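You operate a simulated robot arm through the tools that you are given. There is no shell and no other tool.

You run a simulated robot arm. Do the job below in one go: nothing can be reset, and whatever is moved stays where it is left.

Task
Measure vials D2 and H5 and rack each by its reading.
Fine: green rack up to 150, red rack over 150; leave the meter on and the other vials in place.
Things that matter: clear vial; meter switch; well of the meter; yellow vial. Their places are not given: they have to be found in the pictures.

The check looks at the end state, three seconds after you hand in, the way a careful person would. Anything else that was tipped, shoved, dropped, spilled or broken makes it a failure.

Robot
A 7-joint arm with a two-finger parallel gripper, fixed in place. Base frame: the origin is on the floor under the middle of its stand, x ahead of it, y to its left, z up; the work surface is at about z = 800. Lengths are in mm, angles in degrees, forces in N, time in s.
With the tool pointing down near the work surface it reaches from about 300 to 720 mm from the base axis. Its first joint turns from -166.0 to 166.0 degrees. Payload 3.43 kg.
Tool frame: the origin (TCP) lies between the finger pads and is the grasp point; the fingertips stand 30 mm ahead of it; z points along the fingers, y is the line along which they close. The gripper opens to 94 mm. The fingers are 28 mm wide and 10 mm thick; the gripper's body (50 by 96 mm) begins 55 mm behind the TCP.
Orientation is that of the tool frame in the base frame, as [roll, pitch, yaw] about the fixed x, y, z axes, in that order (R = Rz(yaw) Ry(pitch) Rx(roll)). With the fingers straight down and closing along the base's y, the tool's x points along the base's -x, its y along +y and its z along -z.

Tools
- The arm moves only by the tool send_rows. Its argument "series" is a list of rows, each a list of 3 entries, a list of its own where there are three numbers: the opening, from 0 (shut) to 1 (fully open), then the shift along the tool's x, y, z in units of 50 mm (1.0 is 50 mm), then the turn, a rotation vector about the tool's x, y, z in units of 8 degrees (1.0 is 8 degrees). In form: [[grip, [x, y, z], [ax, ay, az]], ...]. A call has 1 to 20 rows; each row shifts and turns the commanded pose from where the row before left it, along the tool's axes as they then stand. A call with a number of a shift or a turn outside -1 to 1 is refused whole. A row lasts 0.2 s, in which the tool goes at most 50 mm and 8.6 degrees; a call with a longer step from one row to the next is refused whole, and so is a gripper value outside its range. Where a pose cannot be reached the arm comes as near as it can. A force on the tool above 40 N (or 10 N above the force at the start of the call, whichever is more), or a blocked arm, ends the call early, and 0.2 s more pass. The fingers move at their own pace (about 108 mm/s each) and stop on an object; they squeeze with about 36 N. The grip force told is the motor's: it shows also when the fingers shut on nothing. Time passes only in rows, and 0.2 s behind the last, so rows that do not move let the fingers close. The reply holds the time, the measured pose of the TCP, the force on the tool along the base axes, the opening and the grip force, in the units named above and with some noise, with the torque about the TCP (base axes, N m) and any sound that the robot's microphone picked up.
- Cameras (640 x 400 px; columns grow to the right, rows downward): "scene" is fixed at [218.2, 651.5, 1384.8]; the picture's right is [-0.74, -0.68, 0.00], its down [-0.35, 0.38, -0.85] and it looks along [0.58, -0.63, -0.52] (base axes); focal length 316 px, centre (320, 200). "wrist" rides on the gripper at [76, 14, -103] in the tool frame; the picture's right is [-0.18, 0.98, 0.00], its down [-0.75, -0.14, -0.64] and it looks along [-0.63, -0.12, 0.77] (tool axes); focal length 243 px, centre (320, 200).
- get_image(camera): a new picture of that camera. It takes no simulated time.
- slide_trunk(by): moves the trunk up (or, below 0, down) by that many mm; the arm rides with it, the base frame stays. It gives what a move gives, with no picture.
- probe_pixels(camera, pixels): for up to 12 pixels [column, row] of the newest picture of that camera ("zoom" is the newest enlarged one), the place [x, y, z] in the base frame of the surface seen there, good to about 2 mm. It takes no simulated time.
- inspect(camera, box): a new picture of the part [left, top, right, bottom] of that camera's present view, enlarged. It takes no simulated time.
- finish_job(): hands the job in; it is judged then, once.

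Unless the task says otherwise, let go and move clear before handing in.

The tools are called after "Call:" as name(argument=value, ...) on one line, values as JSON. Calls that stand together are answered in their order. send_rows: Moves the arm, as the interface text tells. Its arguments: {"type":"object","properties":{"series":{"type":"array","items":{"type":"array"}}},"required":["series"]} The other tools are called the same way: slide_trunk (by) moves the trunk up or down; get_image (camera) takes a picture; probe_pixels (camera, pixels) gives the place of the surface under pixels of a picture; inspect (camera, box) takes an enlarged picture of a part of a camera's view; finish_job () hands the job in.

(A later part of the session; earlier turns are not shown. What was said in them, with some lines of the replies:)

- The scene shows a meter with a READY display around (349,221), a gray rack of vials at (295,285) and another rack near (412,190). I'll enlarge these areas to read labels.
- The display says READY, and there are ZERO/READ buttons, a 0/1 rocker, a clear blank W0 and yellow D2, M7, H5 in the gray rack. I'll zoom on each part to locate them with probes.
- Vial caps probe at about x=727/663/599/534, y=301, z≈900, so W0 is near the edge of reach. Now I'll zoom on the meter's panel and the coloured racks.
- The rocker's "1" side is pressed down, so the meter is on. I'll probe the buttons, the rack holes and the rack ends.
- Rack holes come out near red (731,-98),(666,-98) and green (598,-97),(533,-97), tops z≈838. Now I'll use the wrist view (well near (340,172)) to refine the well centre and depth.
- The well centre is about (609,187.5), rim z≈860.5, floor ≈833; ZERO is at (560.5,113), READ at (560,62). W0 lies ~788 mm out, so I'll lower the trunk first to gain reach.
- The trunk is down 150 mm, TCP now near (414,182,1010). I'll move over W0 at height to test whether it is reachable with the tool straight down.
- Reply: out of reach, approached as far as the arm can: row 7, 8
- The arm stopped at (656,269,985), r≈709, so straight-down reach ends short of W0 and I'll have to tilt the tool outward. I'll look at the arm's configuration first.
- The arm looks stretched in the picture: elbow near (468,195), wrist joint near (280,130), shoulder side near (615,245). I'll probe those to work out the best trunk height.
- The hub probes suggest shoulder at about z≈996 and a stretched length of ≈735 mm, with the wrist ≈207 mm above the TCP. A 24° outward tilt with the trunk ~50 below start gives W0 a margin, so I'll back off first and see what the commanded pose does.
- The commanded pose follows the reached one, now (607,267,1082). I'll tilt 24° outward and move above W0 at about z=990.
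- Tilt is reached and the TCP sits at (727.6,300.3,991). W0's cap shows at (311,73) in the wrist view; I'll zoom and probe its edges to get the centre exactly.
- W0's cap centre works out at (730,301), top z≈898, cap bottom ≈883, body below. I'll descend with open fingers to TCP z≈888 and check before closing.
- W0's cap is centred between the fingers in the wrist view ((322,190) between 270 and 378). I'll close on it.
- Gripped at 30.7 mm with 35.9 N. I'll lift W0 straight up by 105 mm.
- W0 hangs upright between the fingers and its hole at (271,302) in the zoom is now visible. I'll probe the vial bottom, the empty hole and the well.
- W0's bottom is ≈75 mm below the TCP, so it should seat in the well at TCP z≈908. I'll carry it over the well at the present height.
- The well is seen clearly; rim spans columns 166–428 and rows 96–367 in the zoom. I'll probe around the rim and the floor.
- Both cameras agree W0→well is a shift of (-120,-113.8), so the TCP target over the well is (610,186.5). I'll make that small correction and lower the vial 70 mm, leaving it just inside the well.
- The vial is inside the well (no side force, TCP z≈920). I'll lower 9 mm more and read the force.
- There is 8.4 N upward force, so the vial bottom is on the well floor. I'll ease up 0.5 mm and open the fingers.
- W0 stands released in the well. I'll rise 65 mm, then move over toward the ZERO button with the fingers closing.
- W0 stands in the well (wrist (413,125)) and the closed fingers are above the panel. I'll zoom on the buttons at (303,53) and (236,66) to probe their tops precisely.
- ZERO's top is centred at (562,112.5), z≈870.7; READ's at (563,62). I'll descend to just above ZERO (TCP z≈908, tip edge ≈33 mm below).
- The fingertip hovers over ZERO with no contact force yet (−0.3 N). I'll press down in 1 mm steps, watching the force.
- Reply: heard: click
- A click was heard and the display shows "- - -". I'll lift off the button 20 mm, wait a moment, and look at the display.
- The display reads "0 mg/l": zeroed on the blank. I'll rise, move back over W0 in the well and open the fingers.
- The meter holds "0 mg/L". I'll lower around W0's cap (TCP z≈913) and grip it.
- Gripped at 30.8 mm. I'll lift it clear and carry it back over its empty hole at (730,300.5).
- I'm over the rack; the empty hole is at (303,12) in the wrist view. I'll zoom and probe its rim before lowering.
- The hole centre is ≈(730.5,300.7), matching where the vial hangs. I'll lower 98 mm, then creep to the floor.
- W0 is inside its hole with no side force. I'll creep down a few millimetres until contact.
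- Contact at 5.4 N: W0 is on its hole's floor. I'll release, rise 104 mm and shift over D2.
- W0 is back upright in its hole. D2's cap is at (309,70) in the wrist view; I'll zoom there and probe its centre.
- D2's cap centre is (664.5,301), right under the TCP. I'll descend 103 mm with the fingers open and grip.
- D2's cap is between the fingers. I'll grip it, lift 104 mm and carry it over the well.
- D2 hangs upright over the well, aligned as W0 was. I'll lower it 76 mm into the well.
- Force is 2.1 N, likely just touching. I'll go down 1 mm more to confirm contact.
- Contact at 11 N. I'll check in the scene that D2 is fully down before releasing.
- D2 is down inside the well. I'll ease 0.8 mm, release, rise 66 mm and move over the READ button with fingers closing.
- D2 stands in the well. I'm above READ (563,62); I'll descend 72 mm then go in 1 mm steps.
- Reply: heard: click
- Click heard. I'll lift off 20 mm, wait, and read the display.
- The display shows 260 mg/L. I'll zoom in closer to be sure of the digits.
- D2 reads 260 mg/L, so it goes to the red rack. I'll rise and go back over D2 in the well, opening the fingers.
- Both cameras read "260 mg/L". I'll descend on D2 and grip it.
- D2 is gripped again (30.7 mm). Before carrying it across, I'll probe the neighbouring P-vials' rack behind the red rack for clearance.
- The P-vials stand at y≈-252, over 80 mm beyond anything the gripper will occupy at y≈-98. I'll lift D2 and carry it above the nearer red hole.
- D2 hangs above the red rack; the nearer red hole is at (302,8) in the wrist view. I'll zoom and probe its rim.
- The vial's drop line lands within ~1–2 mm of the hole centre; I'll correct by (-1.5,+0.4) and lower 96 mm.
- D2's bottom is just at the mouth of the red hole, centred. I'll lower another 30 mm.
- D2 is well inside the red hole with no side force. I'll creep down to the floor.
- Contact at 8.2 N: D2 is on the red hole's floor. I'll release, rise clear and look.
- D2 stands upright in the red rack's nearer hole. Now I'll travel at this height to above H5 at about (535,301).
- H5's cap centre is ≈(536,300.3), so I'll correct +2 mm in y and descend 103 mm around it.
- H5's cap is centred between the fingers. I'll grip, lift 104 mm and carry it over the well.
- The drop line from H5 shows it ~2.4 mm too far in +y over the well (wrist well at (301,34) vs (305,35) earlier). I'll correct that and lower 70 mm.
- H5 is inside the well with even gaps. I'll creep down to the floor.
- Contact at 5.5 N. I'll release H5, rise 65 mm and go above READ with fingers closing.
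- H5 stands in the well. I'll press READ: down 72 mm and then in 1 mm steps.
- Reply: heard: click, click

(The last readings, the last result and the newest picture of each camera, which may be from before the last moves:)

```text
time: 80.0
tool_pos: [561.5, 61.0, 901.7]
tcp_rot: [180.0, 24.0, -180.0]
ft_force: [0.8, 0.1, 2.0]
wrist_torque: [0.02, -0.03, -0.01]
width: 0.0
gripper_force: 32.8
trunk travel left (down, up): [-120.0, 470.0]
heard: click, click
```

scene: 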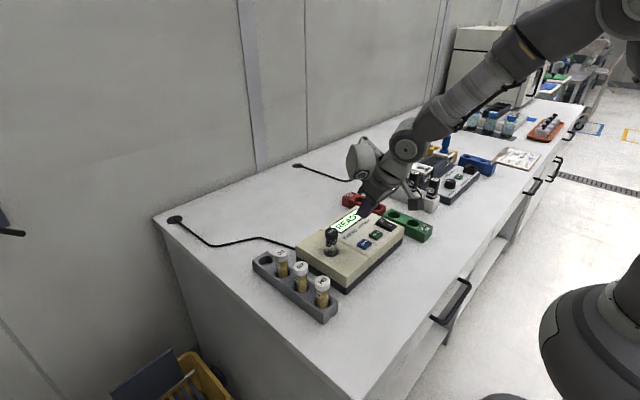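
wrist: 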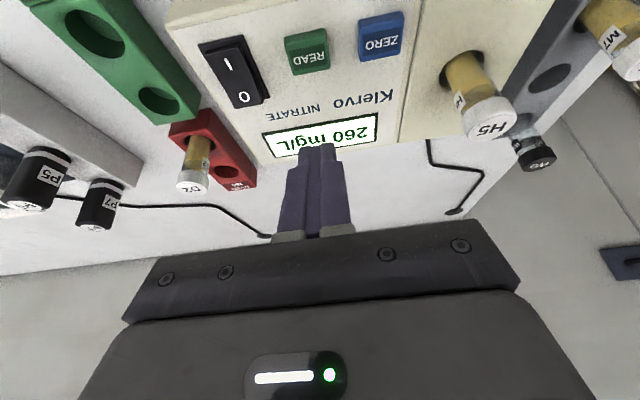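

Two clicks were heard. I'll lift off, wait and look at the display and the switch.

Call:
send_rows(series=[[0, [-0.0813, 0, -0.1827], [0, 0, 0]], [0, [-0.0813, 0, -0.1827], [0, 0, 0]], [0, [0, 0, 0], [0, 0, 0]], [0, [0, 0, 0], [0, 0, 0]], [0, [0, 0, 0], [0, 0, 0]], [0, [0, 0, 0], [0, 0, 0]], [0, [0, 0, 0], [0, 0, 0]]])

Call:
inspect(camera="scene", box=[310, 180, 420, 280])

Call:
get_image(camera="wrist")

```text
time: 81.6
tool_pos: [561.2, 61.9, 920.9]
tcp_rot: [-180.0, 24.0, -179.9]
ft_force: [0.6, -0.2, 0.2]
wrist_torque: [-0.01, -0.01, 0.0]
width: 0.1
gripper_force: 33.1
trunk travel left (down, up): [-120.0, 470.0]
```

```text
4.00 times, centred on (365, 230) of scene
```

zoom: 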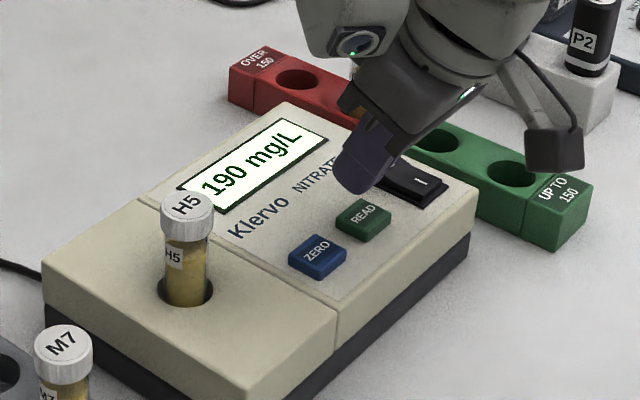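

```text
taken
```

wrist: 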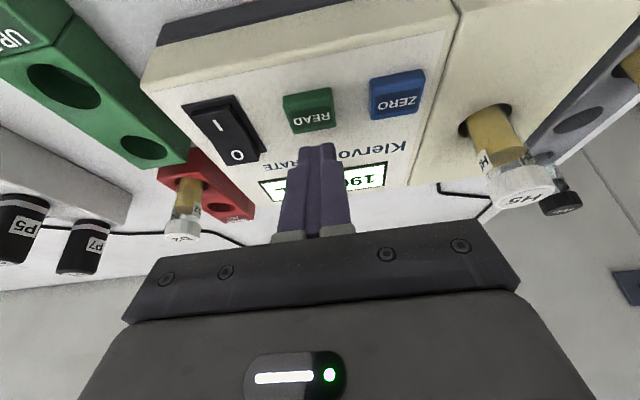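

H5 shows 190 mg/L. I'll zoom on the display to be certain.

Call:
inspect(camera="scene", box=[348, 205, 398, 238])

Call:
inspect(camera="scene", box=[325, 205, 385, 245])

```text
12.12 times, centred on (373, 222) of scene
```

zoom: 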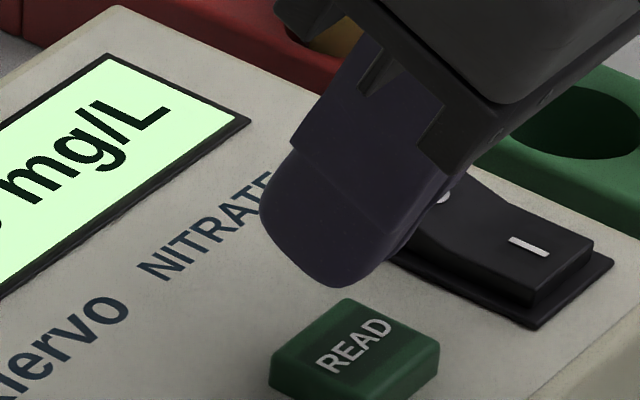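

```text
10.00 times, centred on (355, 225) of scene
```

zoom: 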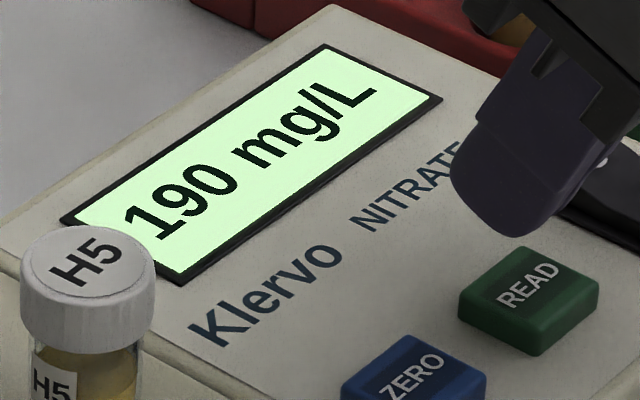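

H5 reads 190 mg/L, so it also goes to the red rack (far hole, ≈(731,-98)). I'll go back over H5 with fingers opening.

Call:
send_rows(series=[[0, [-0.236, 0, -0.53], [0, 0, 0]], [0, [-0.236, 0, -0.53], [0, 0, 0]], [0.6, [-0.288, 0.829, 0.128], [0, 0, 0]], [0.6, [-0.288, 0.829, 0.128], [0, 0, 0]], [0.6, [-0.288, 0.829, 0.128], [0, 0, 0]], [0.6, [0, 0, 0], [0, 0, 0]], [0.6, [0, 0, 0], [0, 0, 0]]])

Call:
get_image(camera="wrist")

```text
time: 83.2
tool_pos: [608.1, 184.4, 979.2]
tcp_rot: [-180.0, 24.1, -180.0]
ft_force: [0.1, -0.2, 0.3]
wrist_torque: [0.02, -0.04, -0.03]
width: 56.4
gripper_force: 0.0
trunk travel left (down, up): [-120.0, 470.0]
```

```text
taken
```

wrist: 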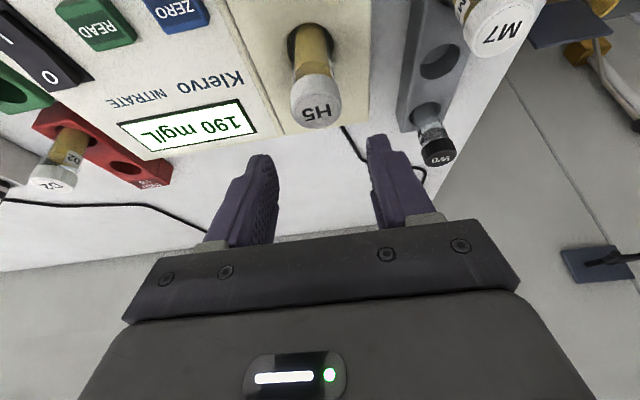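

H5's cap at (316,100) lines up as D2's did and the display reads 190 mg/L here too. I'll descend 66 mm and grip.

Call:
send_rows(series=[[0.6, [0.179, 0.016, 0.402], [0, 0, 0]], [0.6, [0.179, 0, 0.402], [0, 0, 0]], [0.6, [0.179, 0, 0.402], [0, 0, 0]], [0.6, [0, 0, 0], [0, 0, 0]], [0, [0, 0, 0], [0, 0, 0]], [0, [0, 0, 0], [0, 0, 0]], [0, [0, 0, 0], [0, 0, 0]]])

```text
time: 84.8
tool_pos: [609.2, 186.1, 913.6]
tcp_rot: [180.0, 24.1, -180.0]
ft_force: [0.2, -0.3, 0.3]
wrist_torque: [-0.02, -0.07, -0.03]
width: 31.0
gripper_force: 36.1
trunk travel left (down, up): [-120.0, 470.0]
```

Gripped at 31.0 mm. I'll lift 78 mm and carry H5 above the far red hole.

Call:
send_rows(series=[[0, [-0.1057, 0, -0.2375], [0, 0, 0]], [0, [-0.1057, 0, -0.2375], [0, 0, 0]], [0, [-0.2115, 0, -0.475], [0, 0, 0]], [0, [-0.2115, 0, -0.475], [0, 0, 0]], [0, [0, 0, 0], [0, 0, 0]], [0, [-0.2786, -0.71, 0.124], [0, 0, 0]], [0, [-0.2786, -0.71, 0.124], [0, 0, 0]], [0, [-0.2786, -0.71, 0.124], [0, 0, 0]], [0, [-0.2786, -0.71, 0.124], [0, 0, 0]], [0, [-0.2786, -0.71, 0.124], [0, 0, 0]], [0, [-0.2786, -0.71, 0.124], [0, 0, 0]], [0, [-0.2786, -0.71, 0.124], [0, 0, 0]], [0, [-0.2786, -0.71, 0.124], [0, 0, 0]], [0, [0, 0, 0], [0, 0, 0]], [0, [0, 0, 0], [0, 0, 0]]])

Call:
get_image(camera="wrist")

Call:
inspect(camera="scene", box=[335, 165, 405, 215])

Call:
inspect(camera="wrist", box=[260, 0, 350, 56])

```text
time: 88.0
tool_pos: [732.6, -98.8, 991.3]
tcp_rot: [180.0, 24.1, 180.0]
ft_force: [0.3, 0.2, -0.6]
wrist_torque: [0.01, 0.02, 0.0]
width: 30.6
gripper_force: 36.0
trunk travel left (down, up): [-120.0, 470.0]
```

```text
taken
```

wrist: 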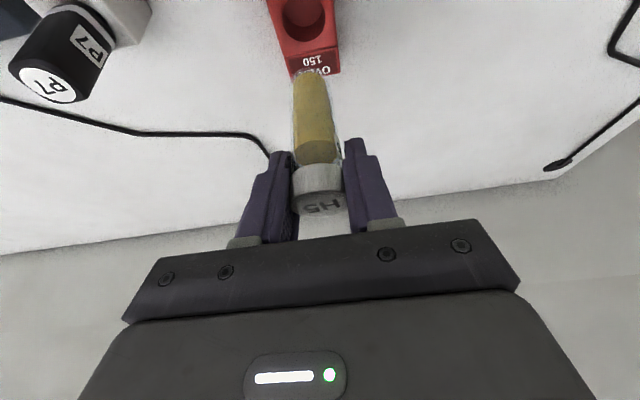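

```text
8.00 times, centred on (370, 190) of scene
```

zoom: 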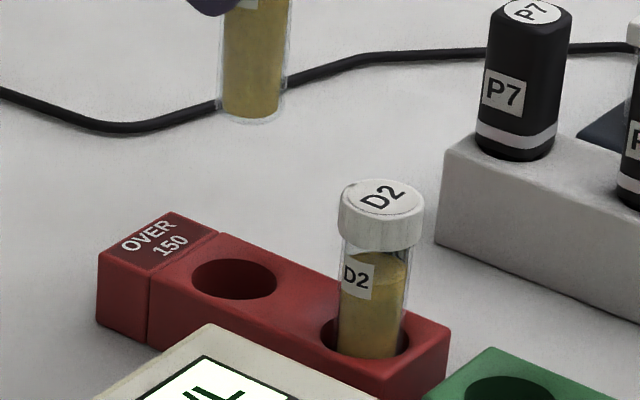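

```text
7.11 times, centred on (305, 28) of wrist
```

zoom: 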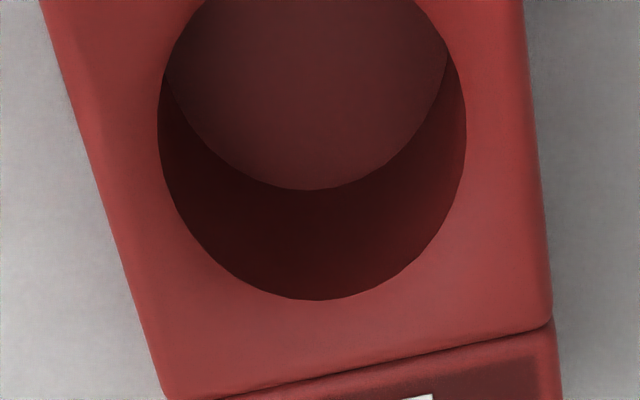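

The far red hole is at (234,279) in the scene zoom; the drop line says H5 is ~1.6 mm short, so I'll shift (+1.5,+0.6) and lower 66 mm.

Call:
send_rows(series=[[0, [-0.0274, 0.012, 0.0122], [0, 0, 0]], [0, [0.1562, 0, 0.3508], [0, 0, 0]], [0, [0.1562, 0, 0.3508], [0, 0, 0]], [0, [0.1562, 0, 0.3508], [0, 0, 0]], [0, [0.0781, 0, 0.1754], [0, 0, 0]], [0, [0, 0, 0], [0, 0, 0]], [0, [0, 0, 0], [0, 0, 0]]])

Call:
get_image(camera="wrist")

Call:
inspect(camera="scene", box=[335, 150, 425, 215])

```text
time: 89.6
tool_pos: [732.6, -96.9, 924.9]
tcp_rot: [-180.0, 24.0, -179.9]
ft_force: [0.1, 0.4, -1.4]
wrist_torque: [0.03, 0.04, -0.02]
width: 30.8
gripper_force: 36.0
trunk travel left (down, up): [-120.0, 470.0]
```

```text
taken
```

wrist: 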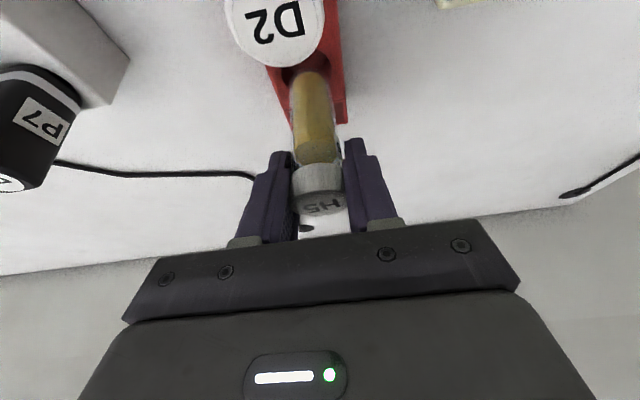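

```text
6.15 times, centred on (380, 182) of scene
```

zoom: 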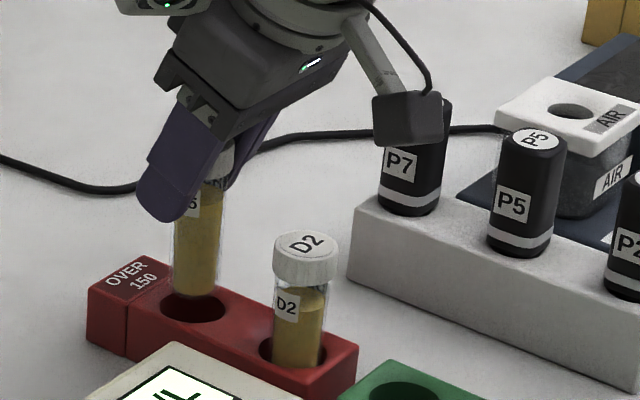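

H5's bottom is right over the far red hole's mouth. I'll lower another 30 mm.

Call:
send_rows(series=[[0, [0.0814, 0, 0.1827], [0, 0, 0]], [0, [0.0814, 0, 0.1827], [0, 0, 0]], [0, [0.0814, 0, 0.1827], [0, 0, 0]], [0, [0, 0, 0], [0, 0, 0]]])

Call:
inspect(camera="scene", box=[335, 150, 425, 215])

Call:
get_image(camera="wrist")

```text
time: 90.6
tool_pos: [733.1, -97.0, 895.1]
tcp_rot: [-180.0, 23.9, -179.9]
ft_force: [0.3, -0.6, -0.4]
wrist_torque: [0.0, 0.01, -0.02]
width: 30.8
gripper_force: 35.8
trunk travel left (down, up): [-120.0, 470.0]
```

```text
6.15 times, centred on (380, 182) of scene
```

zoom: 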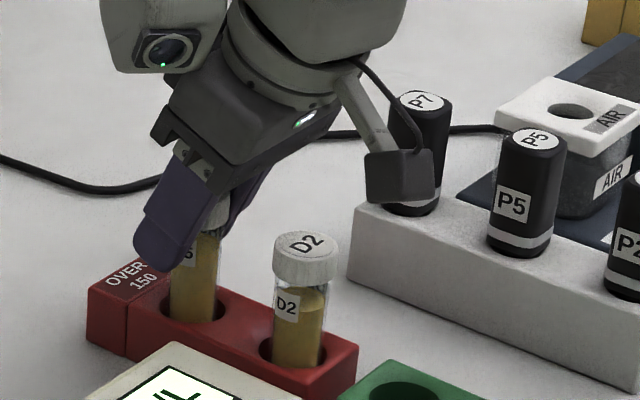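

```text
taken
```

wrist: 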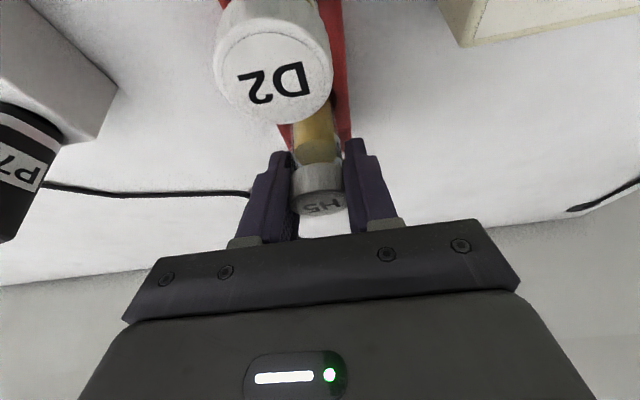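

H5 is inside the hole with no side load. I'll creep down to the floor.

Call:
send_rows(series=[[0, [0.0163, 0, 0.0365], [0, 0, 0]], [0, [0.0163, 0, 0.0365], [0, 0, 0]], [0, [0.0081, 0, 0.0183], [0, 0, 0]], [0, [0, 0, 0], [0, 0, 0]]])

```text
time: 91.6
tool_pos: [733.1, -96.6, 888.1]
tcp_rot: [-180.0, 23.9, 180.0]
ft_force: [-0.3, 0.0, 0.1]
wrist_torque: [0.0, 0.0, -0.02]
width: 30.6
gripper_force: 35.8
trunk travel left (down, up): [-120.0, 470.0]
```

Call:
send_rows(series=[[0, [0.0081, 0, 0.0183], [0, 0, 0]], [0, [0.0081, 0, 0.0183], [0, 0, 0]], [0, [0, 0, 0], [0, 0, 0]]])

```text
time: 92.4
tool_pos: [733.4, -97.7, 886.4]
tcp_rot: [180.0, 24.1, 180.0]
ft_force: [0.7, -0.7, 0.2]
wrist_torque: [0.0, 0.01, -0.01]
width: 30.6
gripper_force: 36.2
trunk travel left (down, up): [-120.0, 470.0]
```

Call:
send_rows(series=[[0, [0.0081, 0, 0.0183], [0, 0, 0]], [0, [0.0041, 0, 0.0091], [0, 0, 0]], [0, [0, 0, 0], [0, 0, 0]]])

```text
time: 93.2
tool_pos: [733.2, -96.8, 887.2]
tcp_rot: [179.9, 24.1, 180.0]
ft_force: [-0.9, -1.1, 8.0]
wrist_torque: [0.13, 0.12, 0.02]
width: 31.0
gripper_force: 36.0
trunk travel left (down, up): [-120.0, 470.0]
```

Contact at 8.0 N: H5 is on the floor of the far red hole. I'll release, rise straight up 104 mm and check.

Call:
send_rows(series=[[0.6, [0, 0, 0], [0, 0, 0]], [0.6, [0, 0, 0], [0, 0, 0]], [0.6, [0, 0, 0], [0, 0, 0]], [0.6, [-0.1057, 0, -0.2375], [0, 0, 0]], [0.6, [-0.1057, 0, -0.2375], [0, 0, 0]], [0.6, [-0.2115, 0, -0.475], [0, 0, 0]], [0.6, [-0.2115, 0, -0.475], [0, 0, 0]], [0.6, [-0.2115, 0, -0.475], [0, 0, 0]], [0.6, [0, 0, 0], [0, 0, 0]]])

Call:
inspect(camera="scene", box=[320, 130, 460, 250])

```text
time: 95.2
tool_pos: [732.8, -96.7, 989.3]
tcp_rot: [180.0, 24.1, 180.0]
ft_force: [0.6, 0.2, 0.2]
wrist_torque: [-0.02, 0.02, 0.01]
width: 56.4
gripper_force: 0.1
trunk travel left (down, up): [-120.0, 470.0]
```

```text
3.33 times, centred on (390, 190) of scene
```

zoom: 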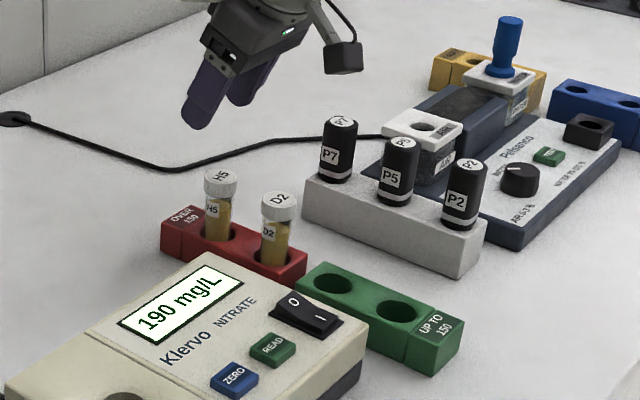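

H5 and D2 both stand upright in the red rack, and the meter is on. I'll move the arm up and back to a clear spot, then take a final look.

Call:
send_rows(series=[[0.6, [-0.244, 0, -0.548], [0, 0, 0]], [0.6, [-0.244, 0, -0.548], [0, 0, 0]], [0.6, [0.7, 0.333, -0.312], [0, 0, 0]], [0.6, [0.7, 0.333, -0.312], [0, 0, 0]], [0.6, [0.7, 0.333, -0.312], [0, 0, 0]], [0.6, [0.7, 0.333, -0.312], [0, 0, 0]], [0.6, [0.7, 0.333, -0.312], [0, 0, 0]], [0.6, [0.7, 0.333, -0.312], [0, 0, 0]], [0.6, [0, 0, 0], [0, 0, 0]], [0.6, [0, 0, 0], [0, 0, 0]]])

Call:
get_image(camera="scene")

Call:
inspect(camera="scene", box=[240, 150, 440, 325])

```text
time: 97.4
tool_pos: [501.7, 5.3, 1051.6]
tcp_rot: [-179.9, 24.0, -179.9]
ft_force: [0.5, 0.4, -0.1]
wrist_torque: [0.0, 0.01, 0.0]
width: 56.4
gripper_force: 0.0
trunk travel left (down, up): [-120.0, 470.0]
```

```text
taken
```

scene: 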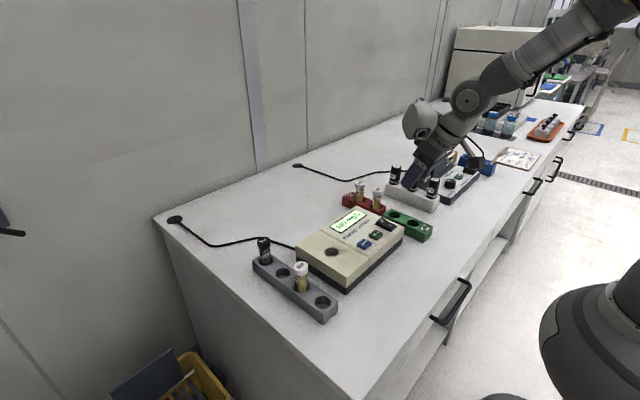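

```text
2.29 times, centred on (340, 238) of scene
```

zoom: 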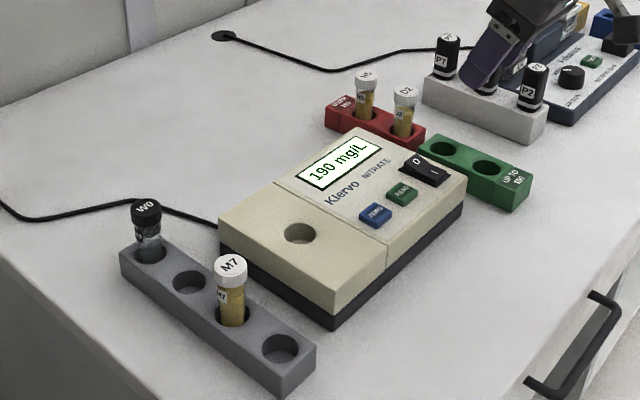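

The final view shows W0 and M7 upright in the gray rack, an empty well, the meter on at 190 mg/L, and H5 and D2 upright in the red rack. The arm is clear, so I'm handing in.

Call:
finish_job()

```text
The job is handed in.
```

Both vials read over 150, so D2 and H5 are now in the red rack. I've handed the job in; no result of the check has come back yet.

| Vial | Reading | Rack |
|---|---|---|
| D2 | 260 mg/L | red, hole nearer the robot |
| H5 | 190 mg/L | red, hole farther from the robot |

- **Zeroing:** before measuring, I put the clear vial W0 in the well and pressed ZERO, and the meter showed 0 mg/L. W0 went back to its own hole in the gray rack.
- **H5 reading:** the microphone picked up two clicks when I pressed READ for H5, so that button may have registered twice. The display then held steady at 190 mg/L.
- **End state:** in the last picture the meter is on, its well is empty, and M7 and W0 stand upright in the gray rack. The gripper is open and clear of everything.
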